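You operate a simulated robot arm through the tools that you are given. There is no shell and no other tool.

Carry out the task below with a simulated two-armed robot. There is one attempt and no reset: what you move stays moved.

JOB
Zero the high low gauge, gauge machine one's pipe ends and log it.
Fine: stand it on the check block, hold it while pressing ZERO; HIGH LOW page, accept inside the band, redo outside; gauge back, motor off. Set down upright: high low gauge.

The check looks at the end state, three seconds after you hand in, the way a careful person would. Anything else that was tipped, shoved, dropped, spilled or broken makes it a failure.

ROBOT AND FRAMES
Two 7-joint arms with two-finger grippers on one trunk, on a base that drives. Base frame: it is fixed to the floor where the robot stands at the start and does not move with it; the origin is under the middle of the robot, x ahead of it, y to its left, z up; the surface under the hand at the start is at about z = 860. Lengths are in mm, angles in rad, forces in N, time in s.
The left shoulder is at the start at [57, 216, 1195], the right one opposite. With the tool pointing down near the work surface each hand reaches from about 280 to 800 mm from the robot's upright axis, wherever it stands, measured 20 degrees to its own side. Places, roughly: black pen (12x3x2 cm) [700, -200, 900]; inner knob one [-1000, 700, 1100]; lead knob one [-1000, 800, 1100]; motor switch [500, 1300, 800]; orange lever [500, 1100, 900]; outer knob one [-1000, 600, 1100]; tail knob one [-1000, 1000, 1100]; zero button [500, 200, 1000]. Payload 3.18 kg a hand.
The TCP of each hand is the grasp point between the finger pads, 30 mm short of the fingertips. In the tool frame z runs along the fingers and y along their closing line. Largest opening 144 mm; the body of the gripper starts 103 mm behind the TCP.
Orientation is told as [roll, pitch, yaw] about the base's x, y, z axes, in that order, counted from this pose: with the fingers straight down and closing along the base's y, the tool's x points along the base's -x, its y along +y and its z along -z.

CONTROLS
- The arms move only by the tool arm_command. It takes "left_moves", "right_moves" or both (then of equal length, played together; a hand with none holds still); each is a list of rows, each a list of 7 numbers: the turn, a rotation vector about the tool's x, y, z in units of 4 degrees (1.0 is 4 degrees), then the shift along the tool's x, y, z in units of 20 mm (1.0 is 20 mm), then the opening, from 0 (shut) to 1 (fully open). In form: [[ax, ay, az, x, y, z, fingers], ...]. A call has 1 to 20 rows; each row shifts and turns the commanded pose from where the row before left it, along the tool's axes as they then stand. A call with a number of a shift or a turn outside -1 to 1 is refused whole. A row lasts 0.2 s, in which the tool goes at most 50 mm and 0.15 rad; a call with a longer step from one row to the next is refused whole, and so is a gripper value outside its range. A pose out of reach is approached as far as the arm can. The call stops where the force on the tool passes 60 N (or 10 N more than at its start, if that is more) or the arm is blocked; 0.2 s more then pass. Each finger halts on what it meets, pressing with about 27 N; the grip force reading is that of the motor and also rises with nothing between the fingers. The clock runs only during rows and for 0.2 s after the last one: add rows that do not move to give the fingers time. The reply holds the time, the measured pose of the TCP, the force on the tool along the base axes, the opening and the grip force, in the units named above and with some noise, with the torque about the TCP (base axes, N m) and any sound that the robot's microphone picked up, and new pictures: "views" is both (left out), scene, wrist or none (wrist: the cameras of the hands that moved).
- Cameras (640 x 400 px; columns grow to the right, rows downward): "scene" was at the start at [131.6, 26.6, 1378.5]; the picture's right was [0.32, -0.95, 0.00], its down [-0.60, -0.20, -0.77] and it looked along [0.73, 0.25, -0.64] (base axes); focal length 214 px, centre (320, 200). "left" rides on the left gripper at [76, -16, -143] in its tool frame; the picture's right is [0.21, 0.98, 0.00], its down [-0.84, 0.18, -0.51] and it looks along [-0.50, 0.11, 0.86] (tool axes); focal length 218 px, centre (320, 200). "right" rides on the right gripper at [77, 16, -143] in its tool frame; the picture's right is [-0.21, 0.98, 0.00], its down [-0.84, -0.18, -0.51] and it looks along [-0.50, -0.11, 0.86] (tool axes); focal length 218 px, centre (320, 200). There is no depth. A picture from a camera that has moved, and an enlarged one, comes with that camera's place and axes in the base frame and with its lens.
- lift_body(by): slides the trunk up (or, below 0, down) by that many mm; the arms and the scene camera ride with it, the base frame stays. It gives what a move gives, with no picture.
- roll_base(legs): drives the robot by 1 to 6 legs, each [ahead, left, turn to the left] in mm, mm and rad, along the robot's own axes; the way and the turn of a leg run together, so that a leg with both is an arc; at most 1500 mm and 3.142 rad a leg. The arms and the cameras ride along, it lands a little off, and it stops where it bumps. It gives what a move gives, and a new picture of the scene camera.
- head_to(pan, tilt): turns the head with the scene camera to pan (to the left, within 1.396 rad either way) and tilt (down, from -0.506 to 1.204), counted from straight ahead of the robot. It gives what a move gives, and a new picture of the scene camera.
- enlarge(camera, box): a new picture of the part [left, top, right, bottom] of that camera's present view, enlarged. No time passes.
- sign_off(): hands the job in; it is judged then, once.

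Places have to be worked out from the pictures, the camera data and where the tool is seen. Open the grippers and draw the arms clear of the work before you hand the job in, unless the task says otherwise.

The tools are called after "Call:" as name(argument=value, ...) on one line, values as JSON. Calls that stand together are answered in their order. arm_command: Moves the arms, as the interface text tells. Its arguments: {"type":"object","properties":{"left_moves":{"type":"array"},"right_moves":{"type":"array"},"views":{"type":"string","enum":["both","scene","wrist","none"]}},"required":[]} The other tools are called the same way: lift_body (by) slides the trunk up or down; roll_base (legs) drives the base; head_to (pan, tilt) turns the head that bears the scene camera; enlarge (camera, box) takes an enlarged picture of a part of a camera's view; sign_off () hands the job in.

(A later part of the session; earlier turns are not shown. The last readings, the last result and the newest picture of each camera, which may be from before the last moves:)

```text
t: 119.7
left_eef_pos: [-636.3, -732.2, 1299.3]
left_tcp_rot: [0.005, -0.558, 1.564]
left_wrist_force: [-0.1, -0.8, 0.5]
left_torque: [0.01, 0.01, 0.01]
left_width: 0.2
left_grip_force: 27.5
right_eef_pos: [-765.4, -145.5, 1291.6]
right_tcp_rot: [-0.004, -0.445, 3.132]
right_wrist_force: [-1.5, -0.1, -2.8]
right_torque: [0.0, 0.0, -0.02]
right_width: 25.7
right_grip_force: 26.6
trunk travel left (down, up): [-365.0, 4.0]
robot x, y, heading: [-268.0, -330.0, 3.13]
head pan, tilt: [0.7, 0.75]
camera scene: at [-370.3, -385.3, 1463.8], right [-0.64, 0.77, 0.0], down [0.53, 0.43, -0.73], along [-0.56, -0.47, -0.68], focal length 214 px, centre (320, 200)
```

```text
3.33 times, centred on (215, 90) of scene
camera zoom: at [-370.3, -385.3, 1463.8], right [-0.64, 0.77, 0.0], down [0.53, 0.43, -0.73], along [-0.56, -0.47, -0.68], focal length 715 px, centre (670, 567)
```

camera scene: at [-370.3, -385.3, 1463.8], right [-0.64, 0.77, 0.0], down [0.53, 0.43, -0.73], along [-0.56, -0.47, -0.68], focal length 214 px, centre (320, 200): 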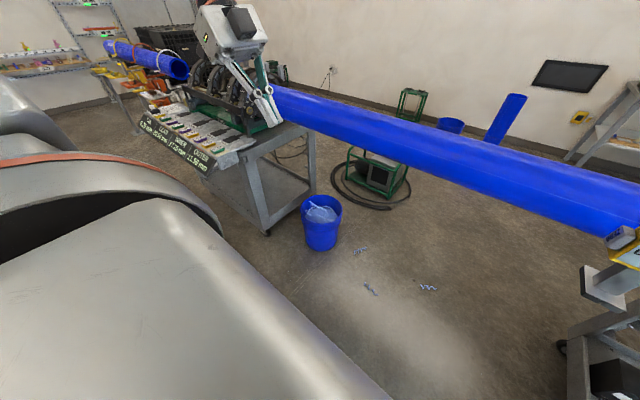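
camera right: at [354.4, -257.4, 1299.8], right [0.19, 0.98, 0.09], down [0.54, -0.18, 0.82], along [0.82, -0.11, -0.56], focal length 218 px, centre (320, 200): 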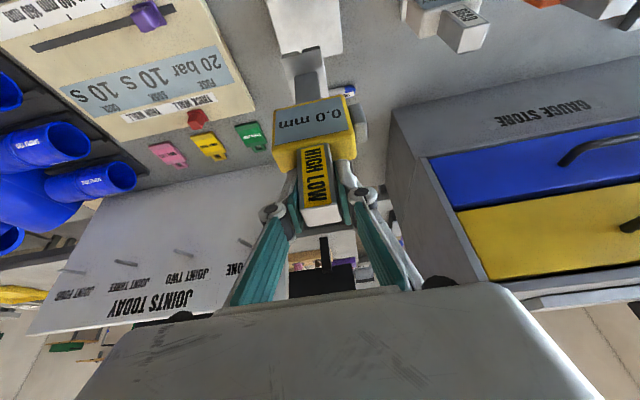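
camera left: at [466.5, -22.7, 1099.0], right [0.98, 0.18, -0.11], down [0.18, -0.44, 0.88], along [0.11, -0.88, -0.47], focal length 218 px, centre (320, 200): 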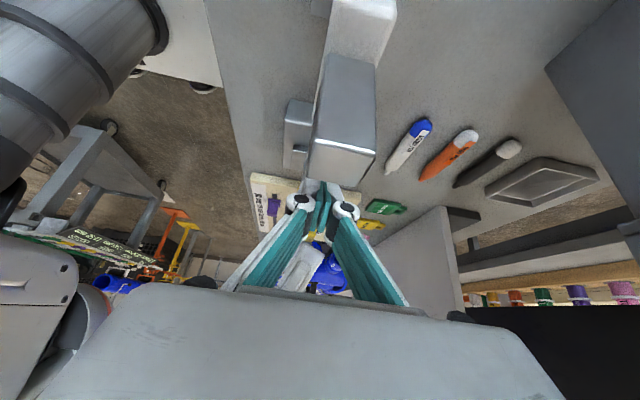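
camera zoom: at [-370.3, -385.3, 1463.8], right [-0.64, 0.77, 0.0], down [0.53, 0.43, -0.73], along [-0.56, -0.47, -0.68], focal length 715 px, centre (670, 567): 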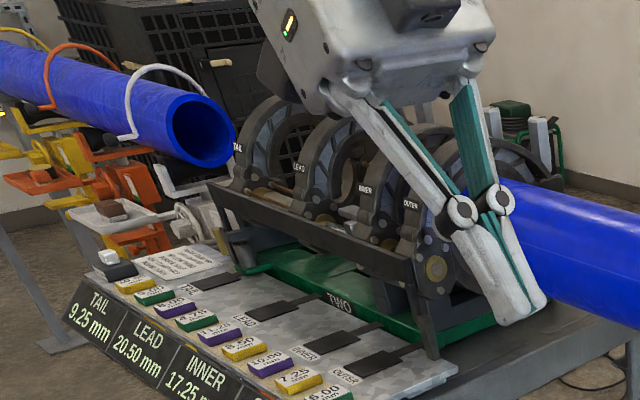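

That belongs to machine two, not this job. Drive along to machine one.

Call:
roll_base(legs=[[0, -870, 0.01]])

Call:
head_to(pan=-0.25, tilt=0.5)

Call:
enlarge(camera="scene", box=[250, 110, 420, 230])

```text
t: 127.7
left_eef_pos: [-629.6, 127.2, 1299.2]
left_tcp_rot: [0.003, -0.56, 1.579]
left_wrist_force: [0.0, -0.6, 0.0]
left_torque: [0.06, -0.01, -0.01]
left_width: 0.0
left_grip_force: 26.6
right_eef_pos: [-767.0, 713.1, 1291.6]
right_tcp_rot: [-0.002, -0.445, -3.136]
right_wrist_force: [0.3, -0.1, -2.7]
right_torque: [0.0, 0.0, 0.0]
right_width: 25.6
right_grip_force: 27.4
trunk travel left (down, up): [-365.0, 4.0]
robot x, y, heading: [-265.1, 533.3, -3.135]
head pan, tilt: [0.7, 0.75]
camera scene: at [-369.4, 479.3, 1463.8], right [-0.65, 0.76, 0.0], down [0.52, 0.44, -0.73], along [-0.56, -0.48, -0.68], focal length 214 px, centre (320, 200)
```

scene: 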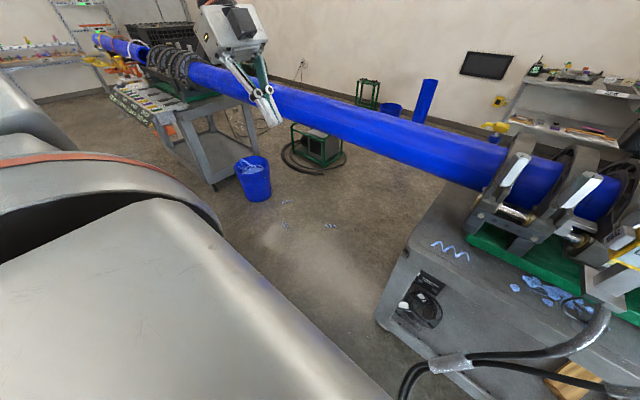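

```text
t: 128.9
left_eef_pos: [-629.8, 127.1, 1300.4]
left_tcp_rot: [0.003, -0.559, 1.58]
left_wrist_force: [0.5, 0.0, -0.5]
left_torque: [0.03, -0.01, 0.02]
left_width: 0.2
left_grip_force: 26.9
right_eef_pos: [-768.6, 713.1, 1291.6]
right_tcp_rot: [0.0, -0.445, -3.135]
right_wrist_force: [0.1, -0.1, -2.1]
right_torque: [0.01, 0.01, -0.01]
right_width: 25.3
right_grip_force: 27.2
trunk travel left (down, up): [-365.0, 4.0]
robot x, y, heading: [-266.6, 534.4, -3.137]
head pan, tilt: [-0.25, 0.499]
camera scene: at [-394.8, 554.8, 1485.8], right [0.24, 0.97, 0.0], down [0.47, -0.11, -0.88], along [-0.85, 0.21, -0.48], focal length 214 px, centre (320, 200)
```

scene: 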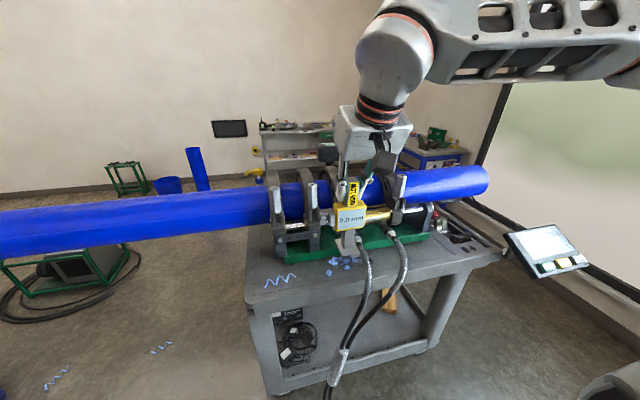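

```text
3.33 times, centred on (335, 170) of scene
camera zoom: at [-394.8, 554.8, 1485.8], right [0.24, 0.97, 0.0], down [0.47, -0.11, -0.88], along [-0.85, 0.21, -0.48], focal length 715 px, centre (270, 300)
```

zoom: 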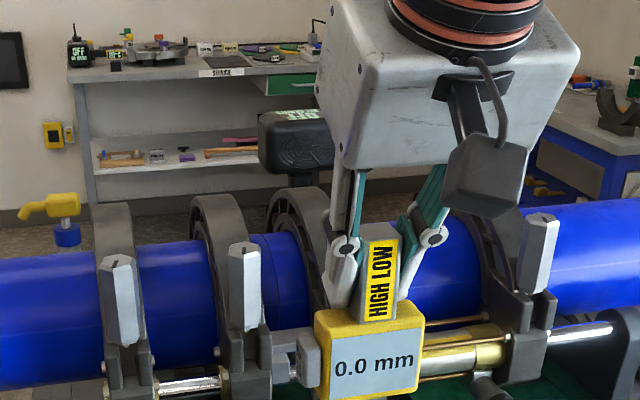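

Raise the gauge 80 mm for clearance and drive closer to the machine.

Call:
arm_command(right_moves=[[0, 0, 0, -0.431, 0, -0.902, 0], [0, 0, 0, -0.431, 0, -0.902, 0], [0, 0, 0, -0.431, 0, -0.902, 0], [0, 0, 0, -0.431, 0, -0.902, 0]], views="none")

Call:
roll_base(legs=[[150, 0, -0.007]])

Call:
enlarge(camera="scene", box=[240, 110, 420, 240])

Call:
enlarge(camera="right", box=[0, 0, 640, 400])

```text
t: 129.9
left_eef_pos: [-629.7, 127.1, 1299.4]
left_tcp_rot: [0.004, -0.558, 1.579]
left_wrist_force: [0.2, 0.1, 0.6]
left_torque: [0.01, -0.03, -0.03]
left_width: 0.0
left_grip_force: 26.8
right_eef_pos: [-767.8, 712.9, 1372.4]
right_tcp_rot: [-0.003, -0.446, -3.134]
right_wrist_force: [-0.1, 1.5, -2.7]
right_torque: [0.02, 0.01, 0.01]
right_width: 25.5
right_grip_force: 27.1
trunk travel left (down, up): [-365.0, 4.0]
robot x, y, heading: [-265.8, 531.7, -3.135]
head pan, tilt: [-0.25, 0.499]
```

```text
t: 131.3
left_eef_pos: [-783.9, 129.2, 1299.5]
left_tcp_rot: [0.002, -0.558, 1.573]
left_wrist_force: [-0.3, 0.8, -0.3]
left_torque: [0.0, -0.03, -0.03]
left_width: 0.0
left_grip_force: 26.9
right_eef_pos: [-915.2, 715.8, 1370.1]
right_tcp_rot: [-0.001, -0.444, 3.141]
right_wrist_force: [0.7, -0.2, -2.3]
right_torque: [0.0, -0.04, -0.02]
right_width: 25.7
right_grip_force: 27.1
trunk travel left (down, up): [-365.0, 4.0]
robot x, y, heading: [-414.0, 533.4, -3.137]
head pan, tilt: [-0.25, 0.499]
camera scene: at [-544.1, 555.1, 1485.7], right [0.25, 0.97, 0.0], down [0.46, -0.12, -0.88], along [-0.85, 0.22, -0.48], focal length 214 px, centre (320, 200)
```

scene: 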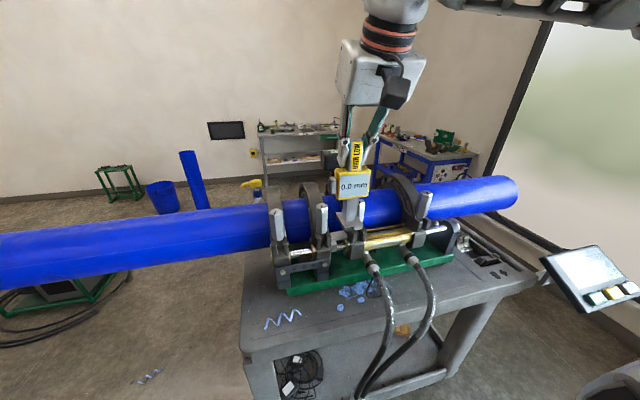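

```text
3.08 times, centred on (330, 175) of scene
camera zoom: at [-544.1, 555.1, 1485.7], right [0.25, 0.97, 0.0], down [0.46, -0.12, -0.88], along [-0.85, 0.22, -0.48], focal length 660 px, centre (289, 277)
```

zoom: 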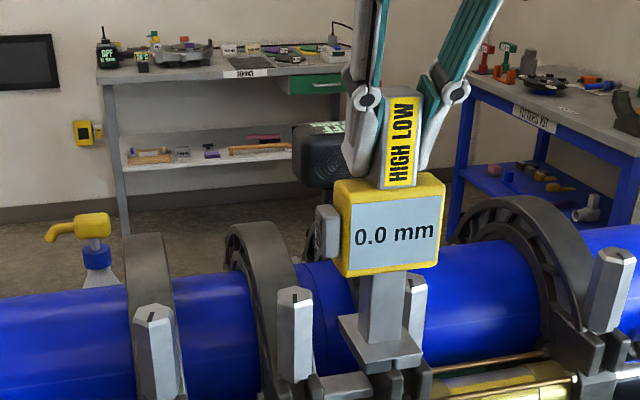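

```text
1.00 times, centred on (320, 200) of right (not enlarged: the box is as wide or as high as the picture)
camera zoom: at [-784.0, 699.5, 1467.5], right [-0.19, -0.98, 0.09], down [-0.54, 0.18, 0.82], along [-0.82, 0.11, -0.56], focal length 218 px, centre (320, 200)
```

zoom: 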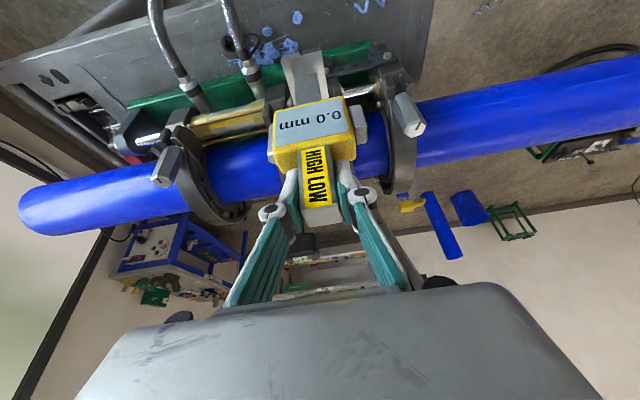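

Call:
enlarge(camera="scene", box=[140, 180, 300, 300])

Call:
enlarge(camera="scene", box=[280, 160, 380, 260])

Call:
enlarge(camera="right", box=[180, 60, 420, 230])

```text
3.33 times, centred on (220, 240) of scene
camera zoom: at [-544.1, 555.1, 1485.7], right [0.25, 0.97, 0.0], down [0.46, -0.12, -0.88], along [-0.85, 0.22, -0.48], focal length 715 px, centre (653, 67)
```

zoom: 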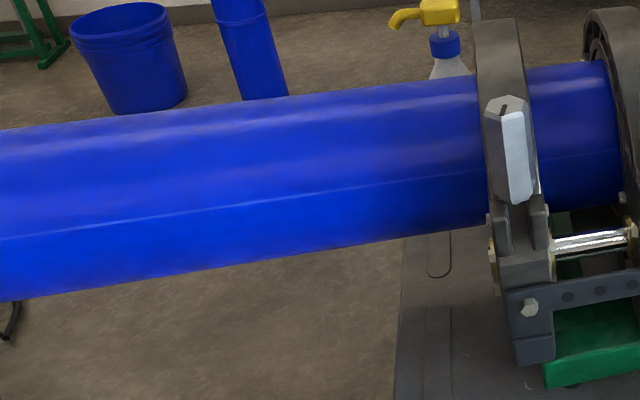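

```text
4.00 times, centred on (330, 210) of scene
camera zoom: at [-544.1, 555.1, 1485.7], right [0.25, 0.97, 0.0], down [0.46, -0.12, -0.88], along [-0.85, 0.22, -0.48], focal length 858 px, centre (280, 160)
```

zoom: 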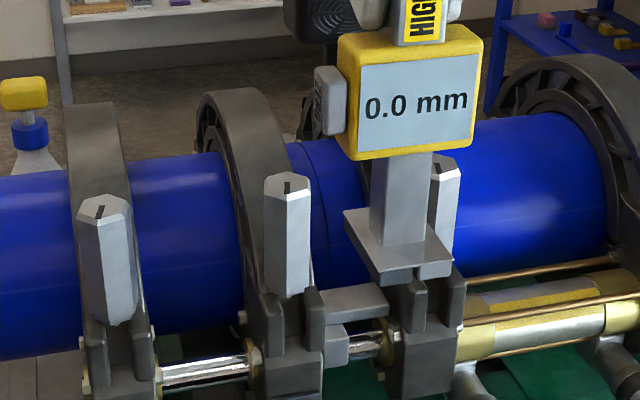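

```text
2.35 times, centred on (300, 145) of right
camera zoom: at [-784.0, 699.5, 1467.5], right [-0.19, -0.98, 0.09], down [-0.54, 0.18, 0.82], along [-0.82, 0.11, -0.56], focal length 514 px, centre (367, 329)
```

zoom: 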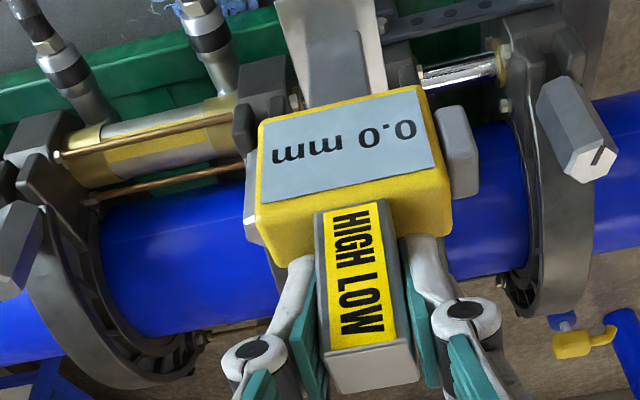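

From three views the pipe axis is about x≈-1210, z≈1035 with radius 80 (top z≈1115); joint line y≈747. Shift the gauge to the joint's y and drive 45 mm closer.

Call:
roll_base(legs=[[45, 0, 0]])

Call:
arm_command(right_moves=[[0, 0, 0, 0, -0.8, 0, 0], [0, 0, 0, 0, -0.8, 0, 0], [0, 0, 0, 0, 0, 0, 0]], views="both")

```text
t: 132.2
left_eef_pos: [-827.1, 127.9, 1299.9]
left_tcp_rot: [0.004, -0.56, 1.573]
left_wrist_force: [-1.6, 0.5, -0.7]
left_torque: [-0.01, -0.04, -0.04]
left_width: 0.1
left_grip_force: 27.5
right_eef_pos: [-958.6, 715.7, 1370.8]
right_tcp_rot: [-0.004, -0.442, 3.142]
right_wrist_force: [-0.2, 0.3, -4.2]
right_torque: [0.0, -0.03, 0.05]
right_width: 25.7
right_grip_force: 26.9
trunk travel left (down, up): [-365.0, 4.0]
robot x, y, heading: [-458.0, 532.3, -3.144]
head pan, tilt: [-0.25, 0.499]
camera scene: at [-587.7, 554.9, 1485.8], right [0.25, 0.97, 0.0], down [0.46, -0.12, -0.88], along [-0.85, 0.22, -0.48], focal length 214 px, centre (320, 200)
```

scene: 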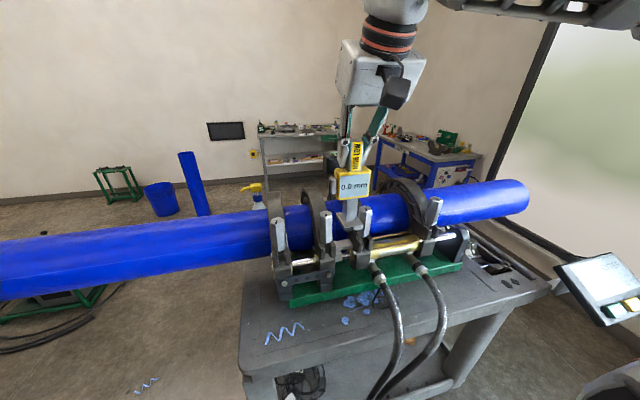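

```text
t: 133.0
left_eef_pos: [-824.7, 129.4, 1300.8]
left_tcp_rot: [0.002, -0.558, 1.573]
left_wrist_force: [-0.1, 0.0, 0.5]
left_torque: [0.03, 0.01, -0.01]
left_width: 0.0
left_grip_force: 27.7
right_eef_pos: [-955.7, 747.4, 1371.0]
right_tcp_rot: [-0.004, -0.446, -3.142]
right_wrist_force: [0.8, -0.2, -1.9]
right_torque: [0.01, 0.04, -0.02]
right_width: 25.5
right_grip_force: 26.2
trunk travel left (down, up): [-365.0, 4.0]
robot x, y, heading: [-456.9, 534.9, -3.138]
head pan, tilt: [-0.25, 0.499]
camera scene: at [-586.0, 554.5, 1485.9], right [0.25, 0.97, 0.0], down [0.46, -0.12, -0.88], along [-0.85, 0.22, -0.48], focal length 214 px, centre (320, 200)
camera right: at [-824.9, 730.8, 1468.1], right [-0.19, -0.98, 0.09], down [-0.54, 0.18, 0.82], along [-0.82, 0.11, -0.56], focal length 218 px, centre (320, 200)
```

scene: 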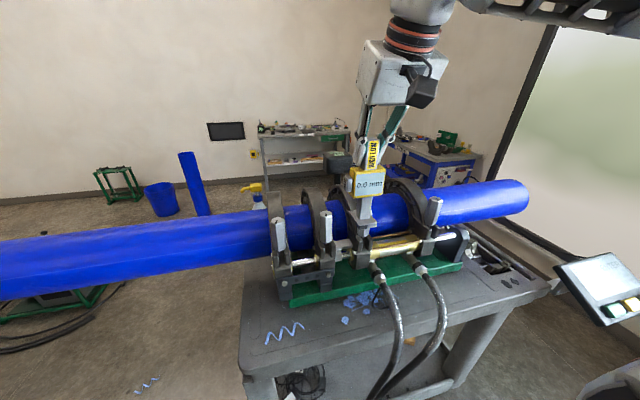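
right: 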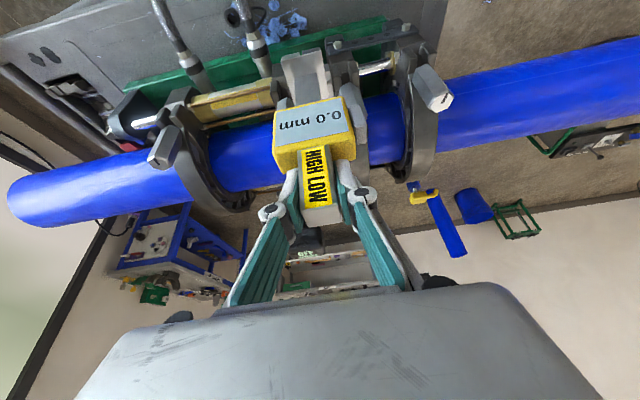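

Call:
arm_command(right_moves=[[0, 0, 0, -0.902, 0, 0.431, 0], [0, 0, 0, -0.902, 0, 0.431, 0], [0, 0, 0, -0.902, 0, 0.431, 0], [0, 0, 0, -0.902, 0, 0.431, 0], [0, 0, 0, -0.902, 0, 0.431, 0], [0, 0, 0, -0.902, 0, 0.431, 0], [0, 0, 0, -0.902, 0, 0.431, 0], [0, 0, 0, -0.902, 0, 0.431, 0], [0, 0, 0, -0.902, 0, 0.431, 0]], views="both")

Call:
enlarge(camera="scene", box=[280, 120, 440, 260])

Call:
enlarge(camera="right", box=[200, 40, 440, 220])

```text
t: 135.0
left_eef_pos: [-826.3, 128.7, 1299.7]
left_tcp_rot: [0.002, -0.559, 1.571]
left_wrist_force: [0.5, -0.6, 0.8]
left_torque: [0.0, 0.0, -0.02]
left_width: 0.3
left_grip_force: 26.9
right_eef_pos: [-1138.7, 748.7, 1371.0]
right_tcp_rot: [-0.003, -0.443, -3.143]
right_wrist_force: [-0.2, -0.5, -3.1]
right_torque: [0.02, -0.02, -0.01]
right_width: 25.8
right_grip_force: 27.1
trunk travel left (down, up): [-365.0, 4.0]
robot x, y, heading: [-456.2, 529.9, -3.143]
head pan, tilt: [-0.25, 0.499]
camera scene: at [-587.8, 554.7, 1485.7], right [0.25, 0.97, 0.0], down [0.46, -0.12, -0.88], along [-0.85, 0.22, -0.48], focal length 214 px, centre (320, 200)
camera right: at [-1007.2, 732.2, 1467.7], right [-0.19, -0.98, 0.09], down [-0.54, 0.18, 0.82], along [-0.82, 0.11, -0.57], focal length 218 px, centre (320, 200)
```

scene: 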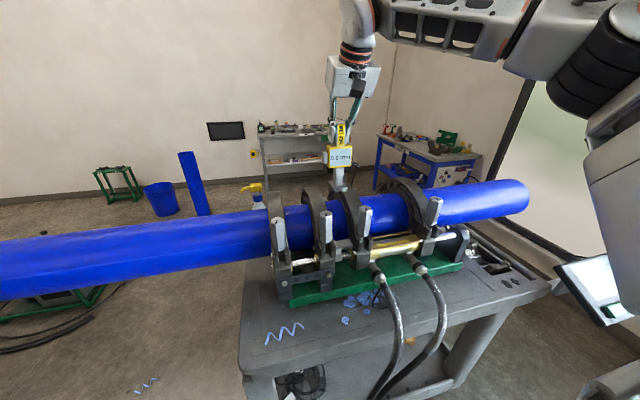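
right: 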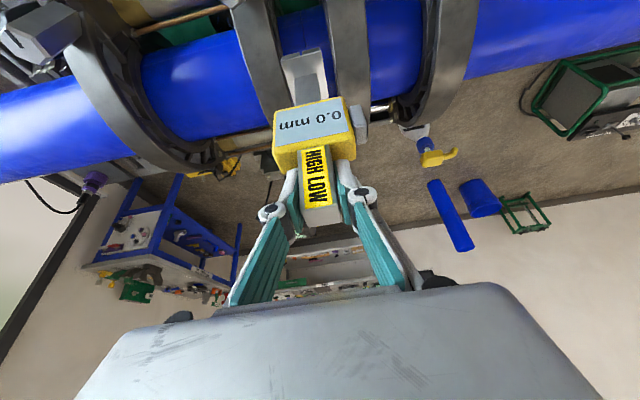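

```text
2.86 times, centred on (360, 190) of scene
camera zoom: at [-587.8, 554.7, 1485.7], right [0.25, 0.97, 0.0], down [0.46, -0.12, -0.88], along [-0.85, 0.22, -0.48], focal length 613 px, centre (206, 229)
```

zoom: 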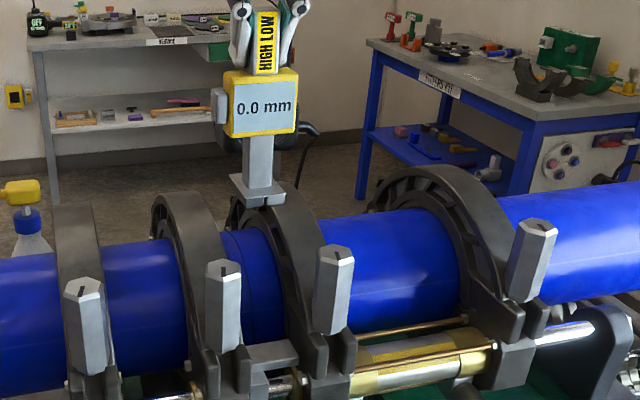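

```text
2.22 times, centred on (320, 130) of right
camera zoom: at [-1007.2, 732.2, 1467.7], right [-0.19, -0.98, 0.09], down [-0.54, 0.18, 0.82], along [-0.82, 0.11, -0.57], focal length 485 px, centre (320, 356)
```

zoom: 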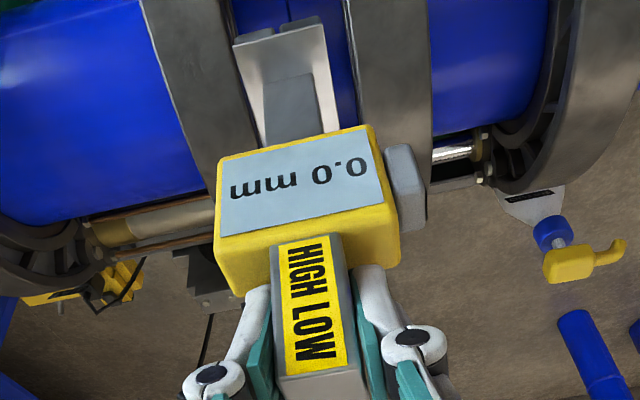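

The foot is nearly over the joint (joint y≈746, ring gap 707–780). Correct 4 mm in y and go forward the last 70 mm, staying high.

Call:
arm_command(right_moves=[[0, 0, 0, -0.902, 0.1, 0.431, 0], [0, 0, 0, -0.902, 0.1, 0.431, 0], [0, 0, 0, -0.902, 0, 0.431, 0], [0, 0, 0, -0.4, 0, 0.19, 0], [0, 0, 0, 0, 0, 0, 0]], views="both")

Call:
enlarge(camera="scene", box=[280, 120, 440, 260])

Call:
enlarge(camera="right", box=[200, 0, 440, 180])

```text
t: 136.2
left_eef_pos: [-826.0, 129.7, 1299.0]
left_tcp_rot: [0.004, -0.558, 1.571]
left_wrist_force: [-0.1, 0.0, -0.1]
left_torque: [0.0, 0.01, 0.02]
left_width: 0.3
left_grip_force: 26.6
right_eef_pos: [-1156.9, 746.4, 1370.6]
right_tcp_rot: [0.0, -0.443, 3.141]
right_wrist_force: [0.0, 0.9, -2.8]
right_torque: [0.02, 0.01, -0.02]
right_width: 25.9
right_grip_force: 26.7
right hand out of reach, approached as far as the arm can: row 2, 3, 4
trunk travel left (down, up): [-365.0, 4.0]
robot x, y, heading: [-458.9, 534.7, -3.139]
head pan, tilt: [-0.25, 0.499]
camera scene: at [-587.1, 555.3, 1485.8], right [0.25, 0.97, 0.0], down [0.46, -0.12, -0.88], along [-0.85, 0.22, -0.48], focal length 214 px, centre (320, 200)
camera right: at [-1025.9, 730.6, 1467.3], right [-0.19, -0.98, 0.09], down [-0.54, 0.18, 0.82], along [-0.82, 0.11, -0.56], focal length 218 px, centre (320, 200)
```

scene: 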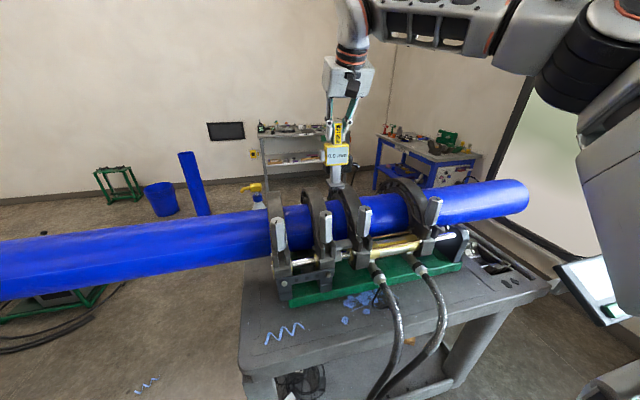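
right: 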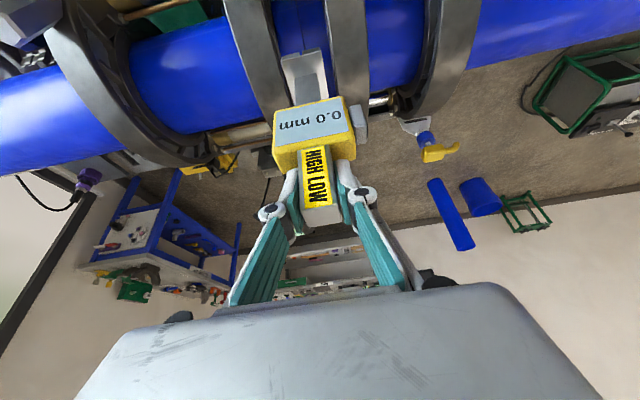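

```text
2.86 times, centred on (360, 190) of scene
camera zoom: at [-587.1, 555.3, 1485.8], right [0.25, 0.97, 0.0], down [0.46, -0.12, -0.88], along [-0.85, 0.22, -0.48], focal length 613 px, centre (206, 229)
```

zoom: 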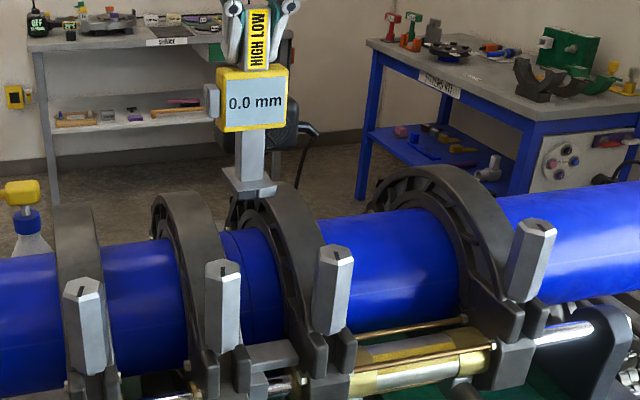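

```text
2.22 times, centred on (320, 90) of right
camera zoom: at [-1025.9, 730.6, 1467.3], right [-0.19, -0.98, 0.09], down [-0.54, 0.18, 0.82], along [-0.82, 0.11, -0.56], focal length 485 px, centre (320, 444)
```

zoom: 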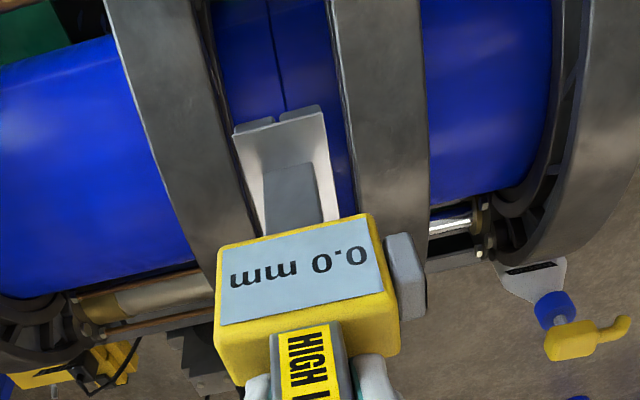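

Reach limit at that height; foot is well centred on the joint line in y. Lower 45 mm (still over the gap between rings), then go forward.

Call:
arm_command(right_moves=[[0, 0, 0, 0.431, 0, 0.902, 0], [0, 0, 0, 0.431, 0, 0.902, 0], [0, 0, 0, -0.902, 0, 0.431, 0], [0, 0, 0, -0.902, 0, 0.431, 0], [0, 0, 0, 0, 0, 0, 0]], views="both")

Call:
enlarge(camera="scene", box=[280, 120, 440, 260])

Call:
enlarge(camera="right", box=[200, 0, 440, 180])

```text
t: 137.4
left_eef_pos: [-825.9, 130.2, 1299.5]
left_tcp_rot: [0.003, -0.56, 1.574]
left_wrist_force: [0.8, 0.2, 0.3]
left_torque: [0.01, 0.01, 0.0]
left_width: 0.2
left_grip_force: 26.9
right_eef_pos: [-1187.0, 747.2, 1331.8]
right_tcp_rot: [-0.002, -0.443, 3.141]
right_wrist_force: [0.7, -0.1, -2.2]
right_torque: [-0.02, 0.03, 0.0]
right_width: 25.6
right_grip_force: 26.6
right hand out of reach, approached as far as the arm can: row 4
trunk travel left (down, up): [-365.0, 4.0]
robot x, y, heading: [-458.3, 532.8, -3.141]
head pan, tilt: [-0.25, 0.499]
camera scene: at [-586.9, 555.1, 1485.8], right [0.25, 0.97, 0.0], down [0.46, -0.12, -0.88], along [-0.85, 0.22, -0.48], focal length 214 px, centre (320, 200)
camera right: at [-1055.6, 731.0, 1427.6], right [-0.19, -0.98, 0.09], down [-0.54, 0.18, 0.82], along [-0.82, 0.11, -0.56], focal length 218 px, centre (320, 200)
```

scene: 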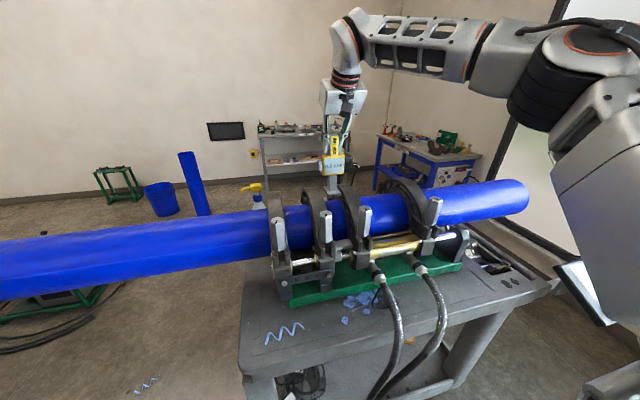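
right: 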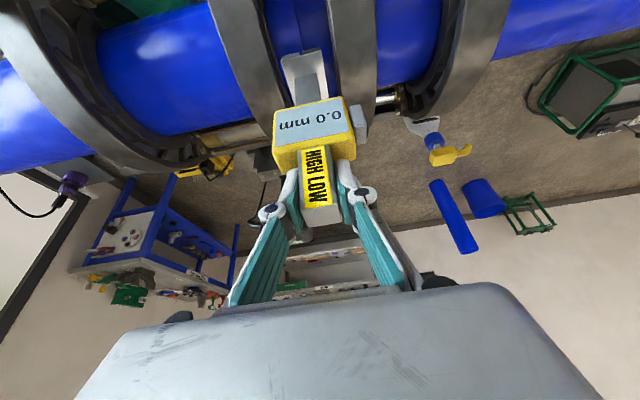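

```text
2.86 times, centred on (360, 190) of scene
camera zoom: at [-586.9, 555.1, 1485.8], right [0.25, 0.97, 0.0], down [0.46, -0.12, -0.88], along [-0.85, 0.22, -0.48], focal length 613 px, centre (206, 229)
```

zoom: 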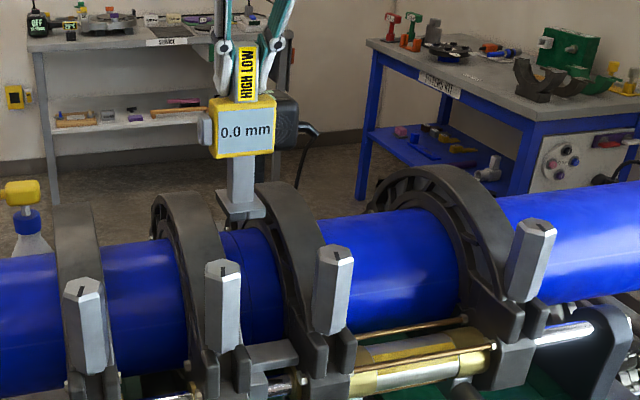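

```text
2.22 times, centred on (320, 90) of right
camera zoom: at [-1055.6, 731.0, 1427.6], right [-0.19, -0.98, 0.09], down [-0.54, 0.18, 0.82], along [-0.82, 0.11, -0.56], focal length 485 px, centre (320, 444)
```

zoom: 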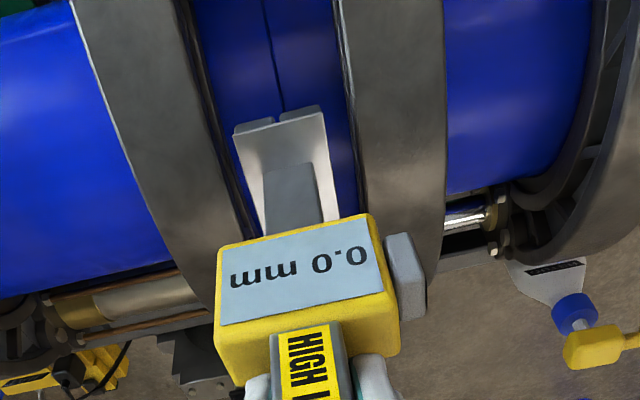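

The foot's notch lines up with the joint line. Lower another 20 mm, move forward 20 mm.

Call:
arm_command(right_moves=[[0, 0, 0, 0.431, 0, 0.902, 0], [0, 0, 0, -0.902, 0, 0.431, 0], [0, 0, 0, 0, 0, 0, 0]], views="both")

Call:
enlarge(camera="scene", box=[290, 130, 390, 230])

Call:
enlarge(camera="right", box=[200, 0, 440, 180])

```text
t: 138.2
left_eef_pos: [-825.1, 129.5, 1301.2]
left_tcp_rot: [0.004, -0.558, 1.572]
left_wrist_force: [0.4, 0.2, 0.6]
left_torque: [-0.04, -0.01, 0.0]
left_width: 0.1
left_grip_force: 27.6
right_eef_pos: [-1206.3, 747.7, 1311.3]
right_tcp_rot: [0.001, -0.447, 3.139]
right_wrist_force: [0.0, -0.2, -2.5]
right_torque: [-0.03, 0.04, 0.01]
right_width: 25.8
right_grip_force: 26.8
trunk travel left (down, up): [-365.0, 4.0]
robot x, y, heading: [-457.0, 535.2, -3.142]
head pan, tilt: [-0.25, 0.499]
camera scene: at [-586.5, 556.1, 1485.8], right [0.25, 0.97, 0.0], down [0.46, -0.12, -0.88], along [-0.85, 0.22, -0.48], focal length 214 px, centre (320, 200)
camera right: at [-1075.0, 731.4, 1407.7], right [-0.19, -0.98, 0.09], down [-0.54, 0.18, 0.82], along [-0.82, 0.11, -0.56], focal length 218 px, centre (320, 200)
```

scene: 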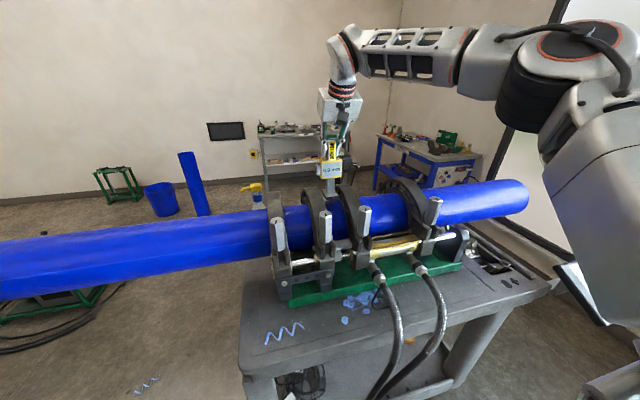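
right: 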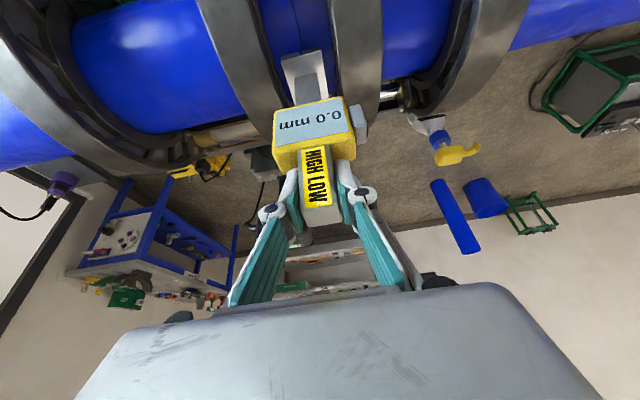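

```text
4.00 times, centred on (340, 180) of scene
camera zoom: at [-586.5, 556.1, 1485.8], right [0.25, 0.97, 0.0], down [0.46, -0.12, -0.88], along [-0.85, 0.22, -0.48], focal length 858 px, centre (240, 280)
```

zoom: 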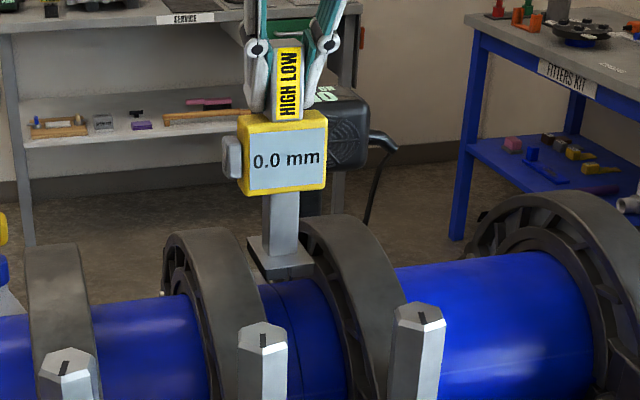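

```text
2.22 times, centred on (320, 90) of right
camera zoom: at [-1075.0, 731.4, 1407.7], right [-0.19, -0.98, 0.09], down [-0.54, 0.18, 0.82], along [-0.82, 0.11, -0.56], focal length 485 px, centre (320, 444)
```

zoom: 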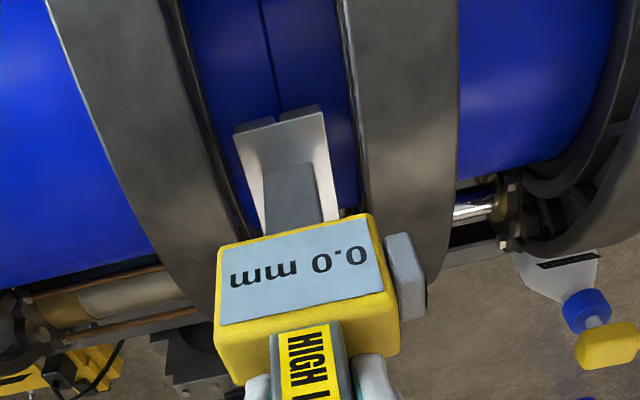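

Call:
arm_command(right_moves=[[0, 0, 0, 0.215, 0, 0.451, 0], [0, 0, 0, 0.108, 0, 0.225, 0], [0, 0, 0, 0, 0, 0, 0]], views="none")

Call:
enlarge(camera="scene", box=[290, 130, 390, 230])

Call:
arm_command(right_moves=[[0, 0, 0, 0.086, 0, 0.18, 0], [0, 0, 0, 0, 0, 0, 0]], views="none")

```text
t: 139.0
left_eef_pos: [-825.7, 128.8, 1299.3]
left_tcp_rot: [0.003, -0.559, 1.573]
left_wrist_force: [-0.2, 0.1, -0.6]
left_torque: [0.03, -0.01, -0.01]
left_width: 0.0
left_grip_force: 27.1
right_eef_pos: [-1208.0, 748.8, 1295.2]
right_tcp_rot: [-0.003, -0.444, 3.141]
right_wrist_force: [0.8, -0.5, -2.4]
right_torque: [0.01, 0.01, 0.01]
right_width: 25.7
right_grip_force: 26.7
trunk travel left (down, up): [-365.0, 4.0]
robot x, y, heading: [-458.2, 530.4, -3.141]
head pan, tilt: [-0.25, 0.499]
```

```text
4.00 times, centred on (340, 180) of scene
camera zoom: at [-587.0, 554.7, 1485.8], right [0.25, 0.97, 0.0], down [0.46, -0.12, -0.88], along [-0.85, 0.22, -0.48], focal length 858 px, centre (240, 280)
```

zoom: 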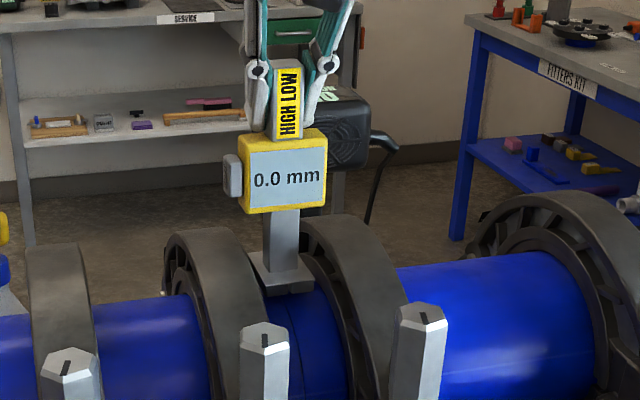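

```text
t: 139.6
left_eef_pos: [-825.9, 130.0, 1301.4]
left_tcp_rot: [0.003, -0.558, 1.573]
left_wrist_force: [0.2, -0.1, 0.3]
left_torque: [-0.01, 0.01, 0.02]
left_width: 0.0
left_grip_force: 27.2
right_eef_pos: [-1206.6, 747.2, 1292.5]
right_tcp_rot: [-0.004, -0.443, -3.141]
right_wrist_force: [0.2, 0.7, -2.2]
right_torque: [0.01, -0.01, 0.0]
right_width: 25.6
right_grip_force: 26.8
trunk travel left (down, up): [-365.0, 4.0]
robot x, y, heading: [-456.2, 536.0, -3.145]
head pan, tilt: [-0.25, 0.499]
```

Still free at TCP z≈1292. Creep further down.

Call:
arm_command(right_moves=[[0, 0, 0, 0.086, 0, 0.18, 0], [0, 0, 0, 0, 0, 0, 0]], views="none")

Call:
arm_command(right_moves=[[0, 0, 0, 0.065, 0, 0.135, 0], [0, 0, 0, 0, 0, 0, 0]], views="none")

Call:
arm_command(right_moves=[[0, 0, 0, 0.065, 0, 0.135, 0], [0, 0, 0, 0, 0, 0, 0]], views="scene")

Call:
enlarge(camera="scene", box=[290, 130, 390, 230])

```text
t: 140.2
left_eef_pos: [-825.4, 129.8, 1300.5]
left_tcp_rot: [0.002, -0.561, 1.573]
left_wrist_force: [-0.5, 0.0, 0.0]
left_torque: [0.02, 0.0, -0.06]
left_width: 0.0
left_grip_force: 26.9
right_eef_pos: [-1206.6, 747.3, 1290.0]
right_tcp_rot: [-0.005, -0.444, -3.142]
right_wrist_force: [0.1, -0.8, -1.8]
right_torque: [0.03, 0.04, 0.01]
right_width: 25.5
right_grip_force: 27.2
trunk travel left (down, up): [-365.0, 4.0]
robot x, y, heading: [-459.0, 532.0, -3.141]
head pan, tilt: [-0.25, 0.499]
```

```text
t: 140.8
left_eef_pos: [-825.6, 130.0, 1300.5]
left_tcp_rot: [0.002, -0.559, 1.572]
left_wrist_force: [0.3, -0.2, 0.1]
left_torque: [0.0, 0.0, 0.0]
left_width: 0.0
left_grip_force: 26.9
right_eef_pos: [-1207.6, 747.3, 1284.2]
right_tcp_rot: [-0.002, -0.443, 3.141]
right_wrist_force: [-0.2, -0.1, -2.5]
right_torque: [0.0, 0.0, 0.01]
right_width: 25.9
right_grip_force: 26.8
trunk travel left (down, up): [-365.0, 4.0]
robot x, y, heading: [-457.7, 532.9, -3.144]
head pan, tilt: [-0.25, 0.499]
```

```text
t: 141.4
left_eef_pos: [-824.9, 128.9, 1300.0]
left_tcp_rot: [0.003, -0.559, 1.571]
left_wrist_force: [-0.7, -0.1, -0.8]
left_torque: [-0.01, -0.02, -0.04]
left_width: 0.1
left_grip_force: 27.4
right_eef_pos: [-1206.8, 746.6, 1283.3]
right_tcp_rot: [-0.004, -0.442, -3.142]
right_wrist_force: [-0.2, 0.3, -2.6]
right_torque: [0.01, 0.02, 0.01]
right_width: 25.6
right_grip_force: 26.7
trunk travel left (down, up): [-365.0, 4.0]
robot x, y, heading: [-460.0, 533.7, -3.136]
head pan, tilt: [-0.25, 0.499]
camera scene: at [-587.0, 555.0, 1485.8], right [0.25, 0.97, 0.0], down [0.46, -0.12, -0.88], along [-0.85, 0.22, -0.48], focal length 214 px, centre (320, 200)
```

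scene: 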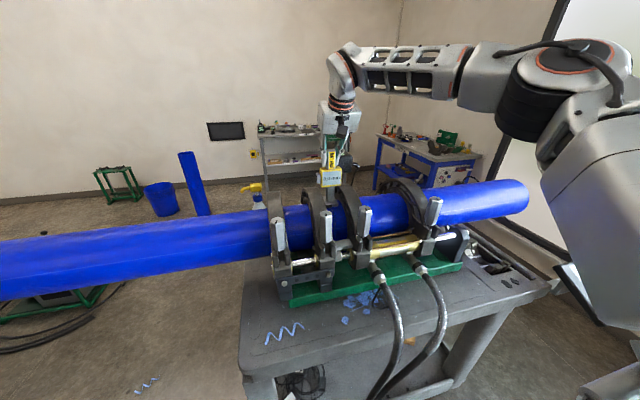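

```text
4.00 times, centred on (340, 180) of scene
camera zoom: at [-587.0, 555.0, 1485.8], right [0.25, 0.97, 0.0], down [0.46, -0.12, -0.88], along [-0.85, 0.22, -0.48], focal length 858 px, centre (240, 280)
```

zoom: 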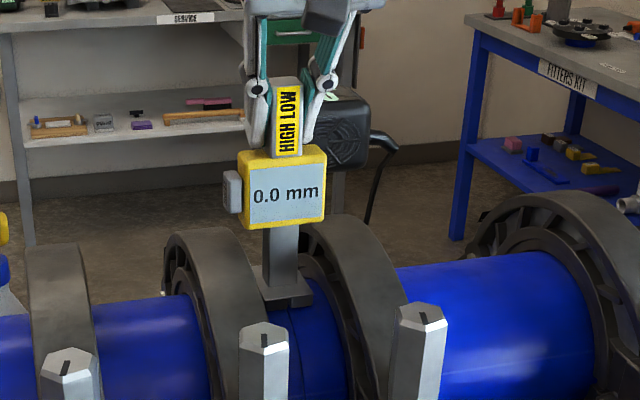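

Call:
arm_command(right_moves=[[0, 0, 0, 0.065, 0, 0.135, 0], [0, 0, 0, 0, 0, 0, 0]], views="none")

Call:
arm_command(right_moves=[[0, 0, 0, 0.065, 0, 0.135, 0], [0, 0, 0, 0, 0, 0, 0]], views="none")

Call:
arm_command(right_moves=[[0, 0, 0, 0.065, 0, 0.135, 0], [0, 0, 0, 0, 0, 0, 0]], views="wrist")

Call:
enlarge(camera="scene", box=[290, 130, 390, 230])

```text
t: 142.0
left_eef_pos: [-823.2, 129.1, 1300.3]
left_tcp_rot: [0.004, -0.558, 1.572]
left_wrist_force: [0.2, -0.5, -0.2]
left_torque: [-0.02, 0.0, 0.01]
left_width: 0.0
left_grip_force: 27.0
right_eef_pos: [-1206.6, 747.0, 1281.6]
right_tcp_rot: [-0.004, -0.45, 3.141]
right_wrist_force: [-0.7, 0.0, 8.5]
right_torque: [-0.09, -0.14, 0.01]
right_width: 25.5
right_grip_force: 27.1
trunk travel left (down, up): [-365.0, 4.0]
robot x, y, heading: [-456.5, 532.9, -3.141]
head pan, tilt: [-0.25, 0.499]
```

```text
t: 142.6
left_eef_pos: [-824.4, 129.6, 1300.6]
left_tcp_rot: [0.005, -0.558, 1.573]
left_wrist_force: [-0.1, 0.1, -0.3]
left_torque: [0.01, 0.0, -0.01]
left_width: 0.0
left_grip_force: 27.0
right_eef_pos: [-1206.9, 748.2, 1278.1]
right_tcp_rot: [-0.005, -0.45, 3.141]
right_wrist_force: [-4.2, 1.7, 20.0]
right_torque: [0.09, 0.37, -0.04]
right_width: 26.1
right_grip_force: 27.3
trunk travel left (down, up): [-365.0, 4.0]
robot x, y, heading: [-457.5, 531.1, -3.141]
head pan, tilt: [-0.25, 0.499]
```

```text
t: 143.2
left_eef_pos: [-823.5, 128.9, 1301.4]
left_tcp_rot: [0.008, -0.558, 1.573]
left_wrist_force: [-0.4, -0.1, -0.3]
left_torque: [0.03, -0.03, 0.0]
left_width: 0.0
left_grip_force: 26.5
right_eef_pos: [-1203.9, 746.7, 1277.4]
right_tcp_rot: [-0.001, -0.451, 3.142]
right_wrist_force: [-6.7, 3.3, 31.5]
right_torque: [0.1, 0.47, -0.01]
right_width: 25.8
right_grip_force: 26.9
trunk travel left (down, up): [-365.0, 4.0]
robot x, y, heading: [-454.0, 533.6, -3.14]
head pan, tilt: [-0.25, 0.499]
camera right: at [-1072.9, 730.8, 1373.5], right [-0.19, -0.98, 0.09], down [-0.54, 0.18, 0.83], along [-0.82, 0.11, -0.56], focal length 218 px, centre (320, 200)
```

right: 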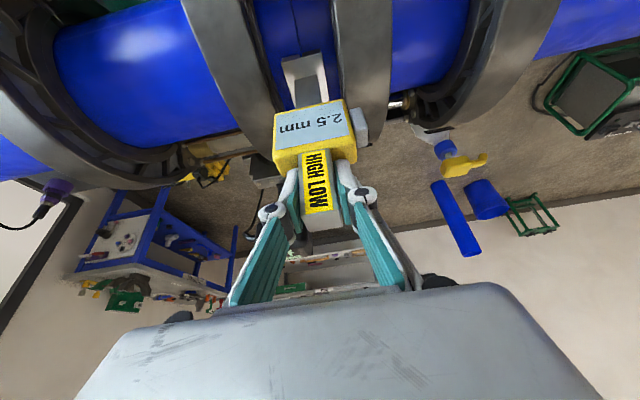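

```text
4.00 times, centred on (340, 180) of scene
camera zoom: at [-584.6, 554.6, 1486.1], right [0.25, 0.97, 0.0], down [0.46, -0.12, -0.88], along [-0.85, 0.22, -0.48], focal length 858 px, centre (240, 280)
```

zoom: 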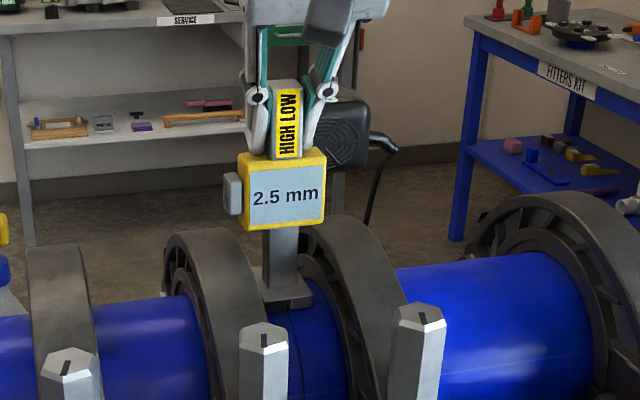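

Contact made, and the display reads 2.5 mm. Ease off some of the pressing force and read again.

Call:
arm_command(right_moves=[[0, 0, 0, -0.05, 0, -0.1, 0], [0, 0, 0, 0, 0, 0, 0], [0, 0, 0, 0, 0, 0, 0], [0, 0, 0, 0, 0, 0, 0], [0, 0, 0, 0, 0, 0, 0], [0, 0, 0, 0, 0, 0, 0]], views="wrist")

Call:
enlarge(camera="right", box=[200, 0, 440, 180])

Call:
head_to(pan=-1.1, tilt=0.5)

```text
t: 144.6
left_eef_pos: [-823.6, 127.9, 1300.1]
left_tcp_rot: [0.004, -0.556, 1.572]
left_wrist_force: [-0.8, 0.0, -0.1]
left_torque: [0.0, 0.02, 0.0]
left_width: 0.0
left_grip_force: 27.1
right_eef_pos: [-1205.1, 746.4, 1277.3]
right_tcp_rot: [-0.003, -0.45, -3.142]
right_wrist_force: [-7.2, 2.8, 23.6]
right_torque: [0.13, 0.73, -0.05]
right_width: 25.7
right_grip_force: 27.0
trunk travel left (down, up): [-365.0, 4.0]
robot x, y, heading: [-457.0, 534.1, -3.134]
head pan, tilt: [-0.25, 0.499]
camera right: at [-1072.9, 730.4, 1374.0], right [-0.19, -0.98, 0.09], down [-0.54, 0.18, 0.82], along [-0.82, 0.11, -0.56], focal length 218 px, centre (320, 200)
```

right: 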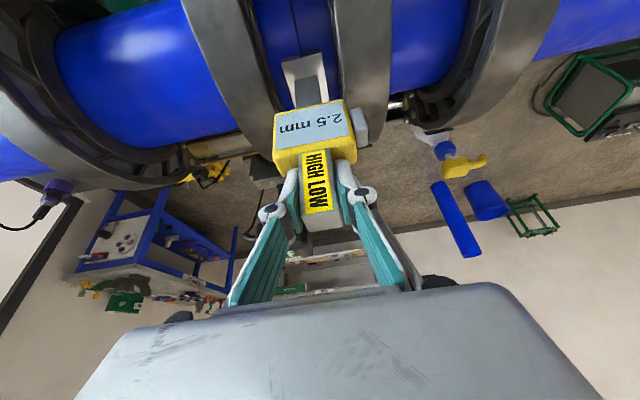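

```text
2.22 times, centred on (320, 90) of right
camera zoom: at [-1072.9, 730.4, 1374.0], right [-0.19, -0.98, 0.09], down [-0.54, 0.18, 0.82], along [-0.82, 0.11, -0.56], focal length 485 px, centre (320, 444)
```

zoom: 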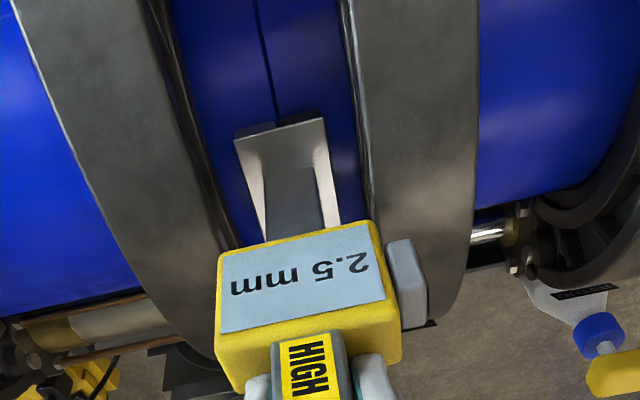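

```text
t: 145.7
left_eef_pos: [-823.7, 129.0, 1300.9]
left_tcp_rot: [0.006, -0.558, 1.572]
left_wrist_force: [0.6, -0.4, 0.0]
left_torque: [-0.01, -0.02, -0.02]
left_width: 0.0
left_grip_force: 27.4
right_eef_pos: [-1205.5, 746.4, 1277.9]
right_tcp_rot: [-0.004, -0.448, -3.141]
right_wrist_force: [-6.2, 2.5, 24.7]
right_torque: [0.07, 0.53, -0.03]
right_width: 25.5
right_grip_force: 27.2
trunk travel left (down, up): [-365.0, 4.0]
robot x, y, heading: [-455.1, 533.5, -3.142]
head pan, tilt: [-1.1, 0.499]
camera scene: at [-538.4, 613.3, 1486.0], right [0.89, 0.46, 0.0], down [0.22, -0.43, -0.88], along [-0.4, 0.78, -0.48], focal length 214 px, centre (320, 200)
```

scene: 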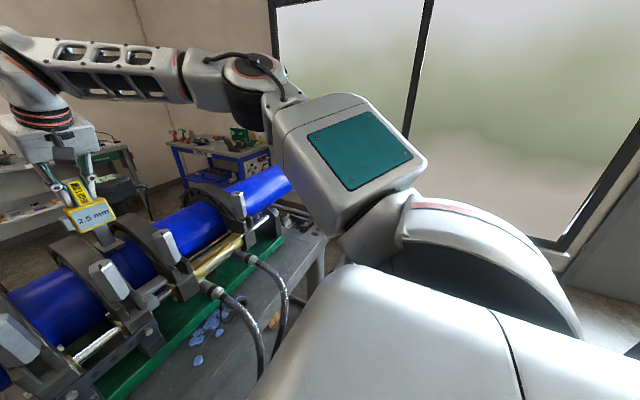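

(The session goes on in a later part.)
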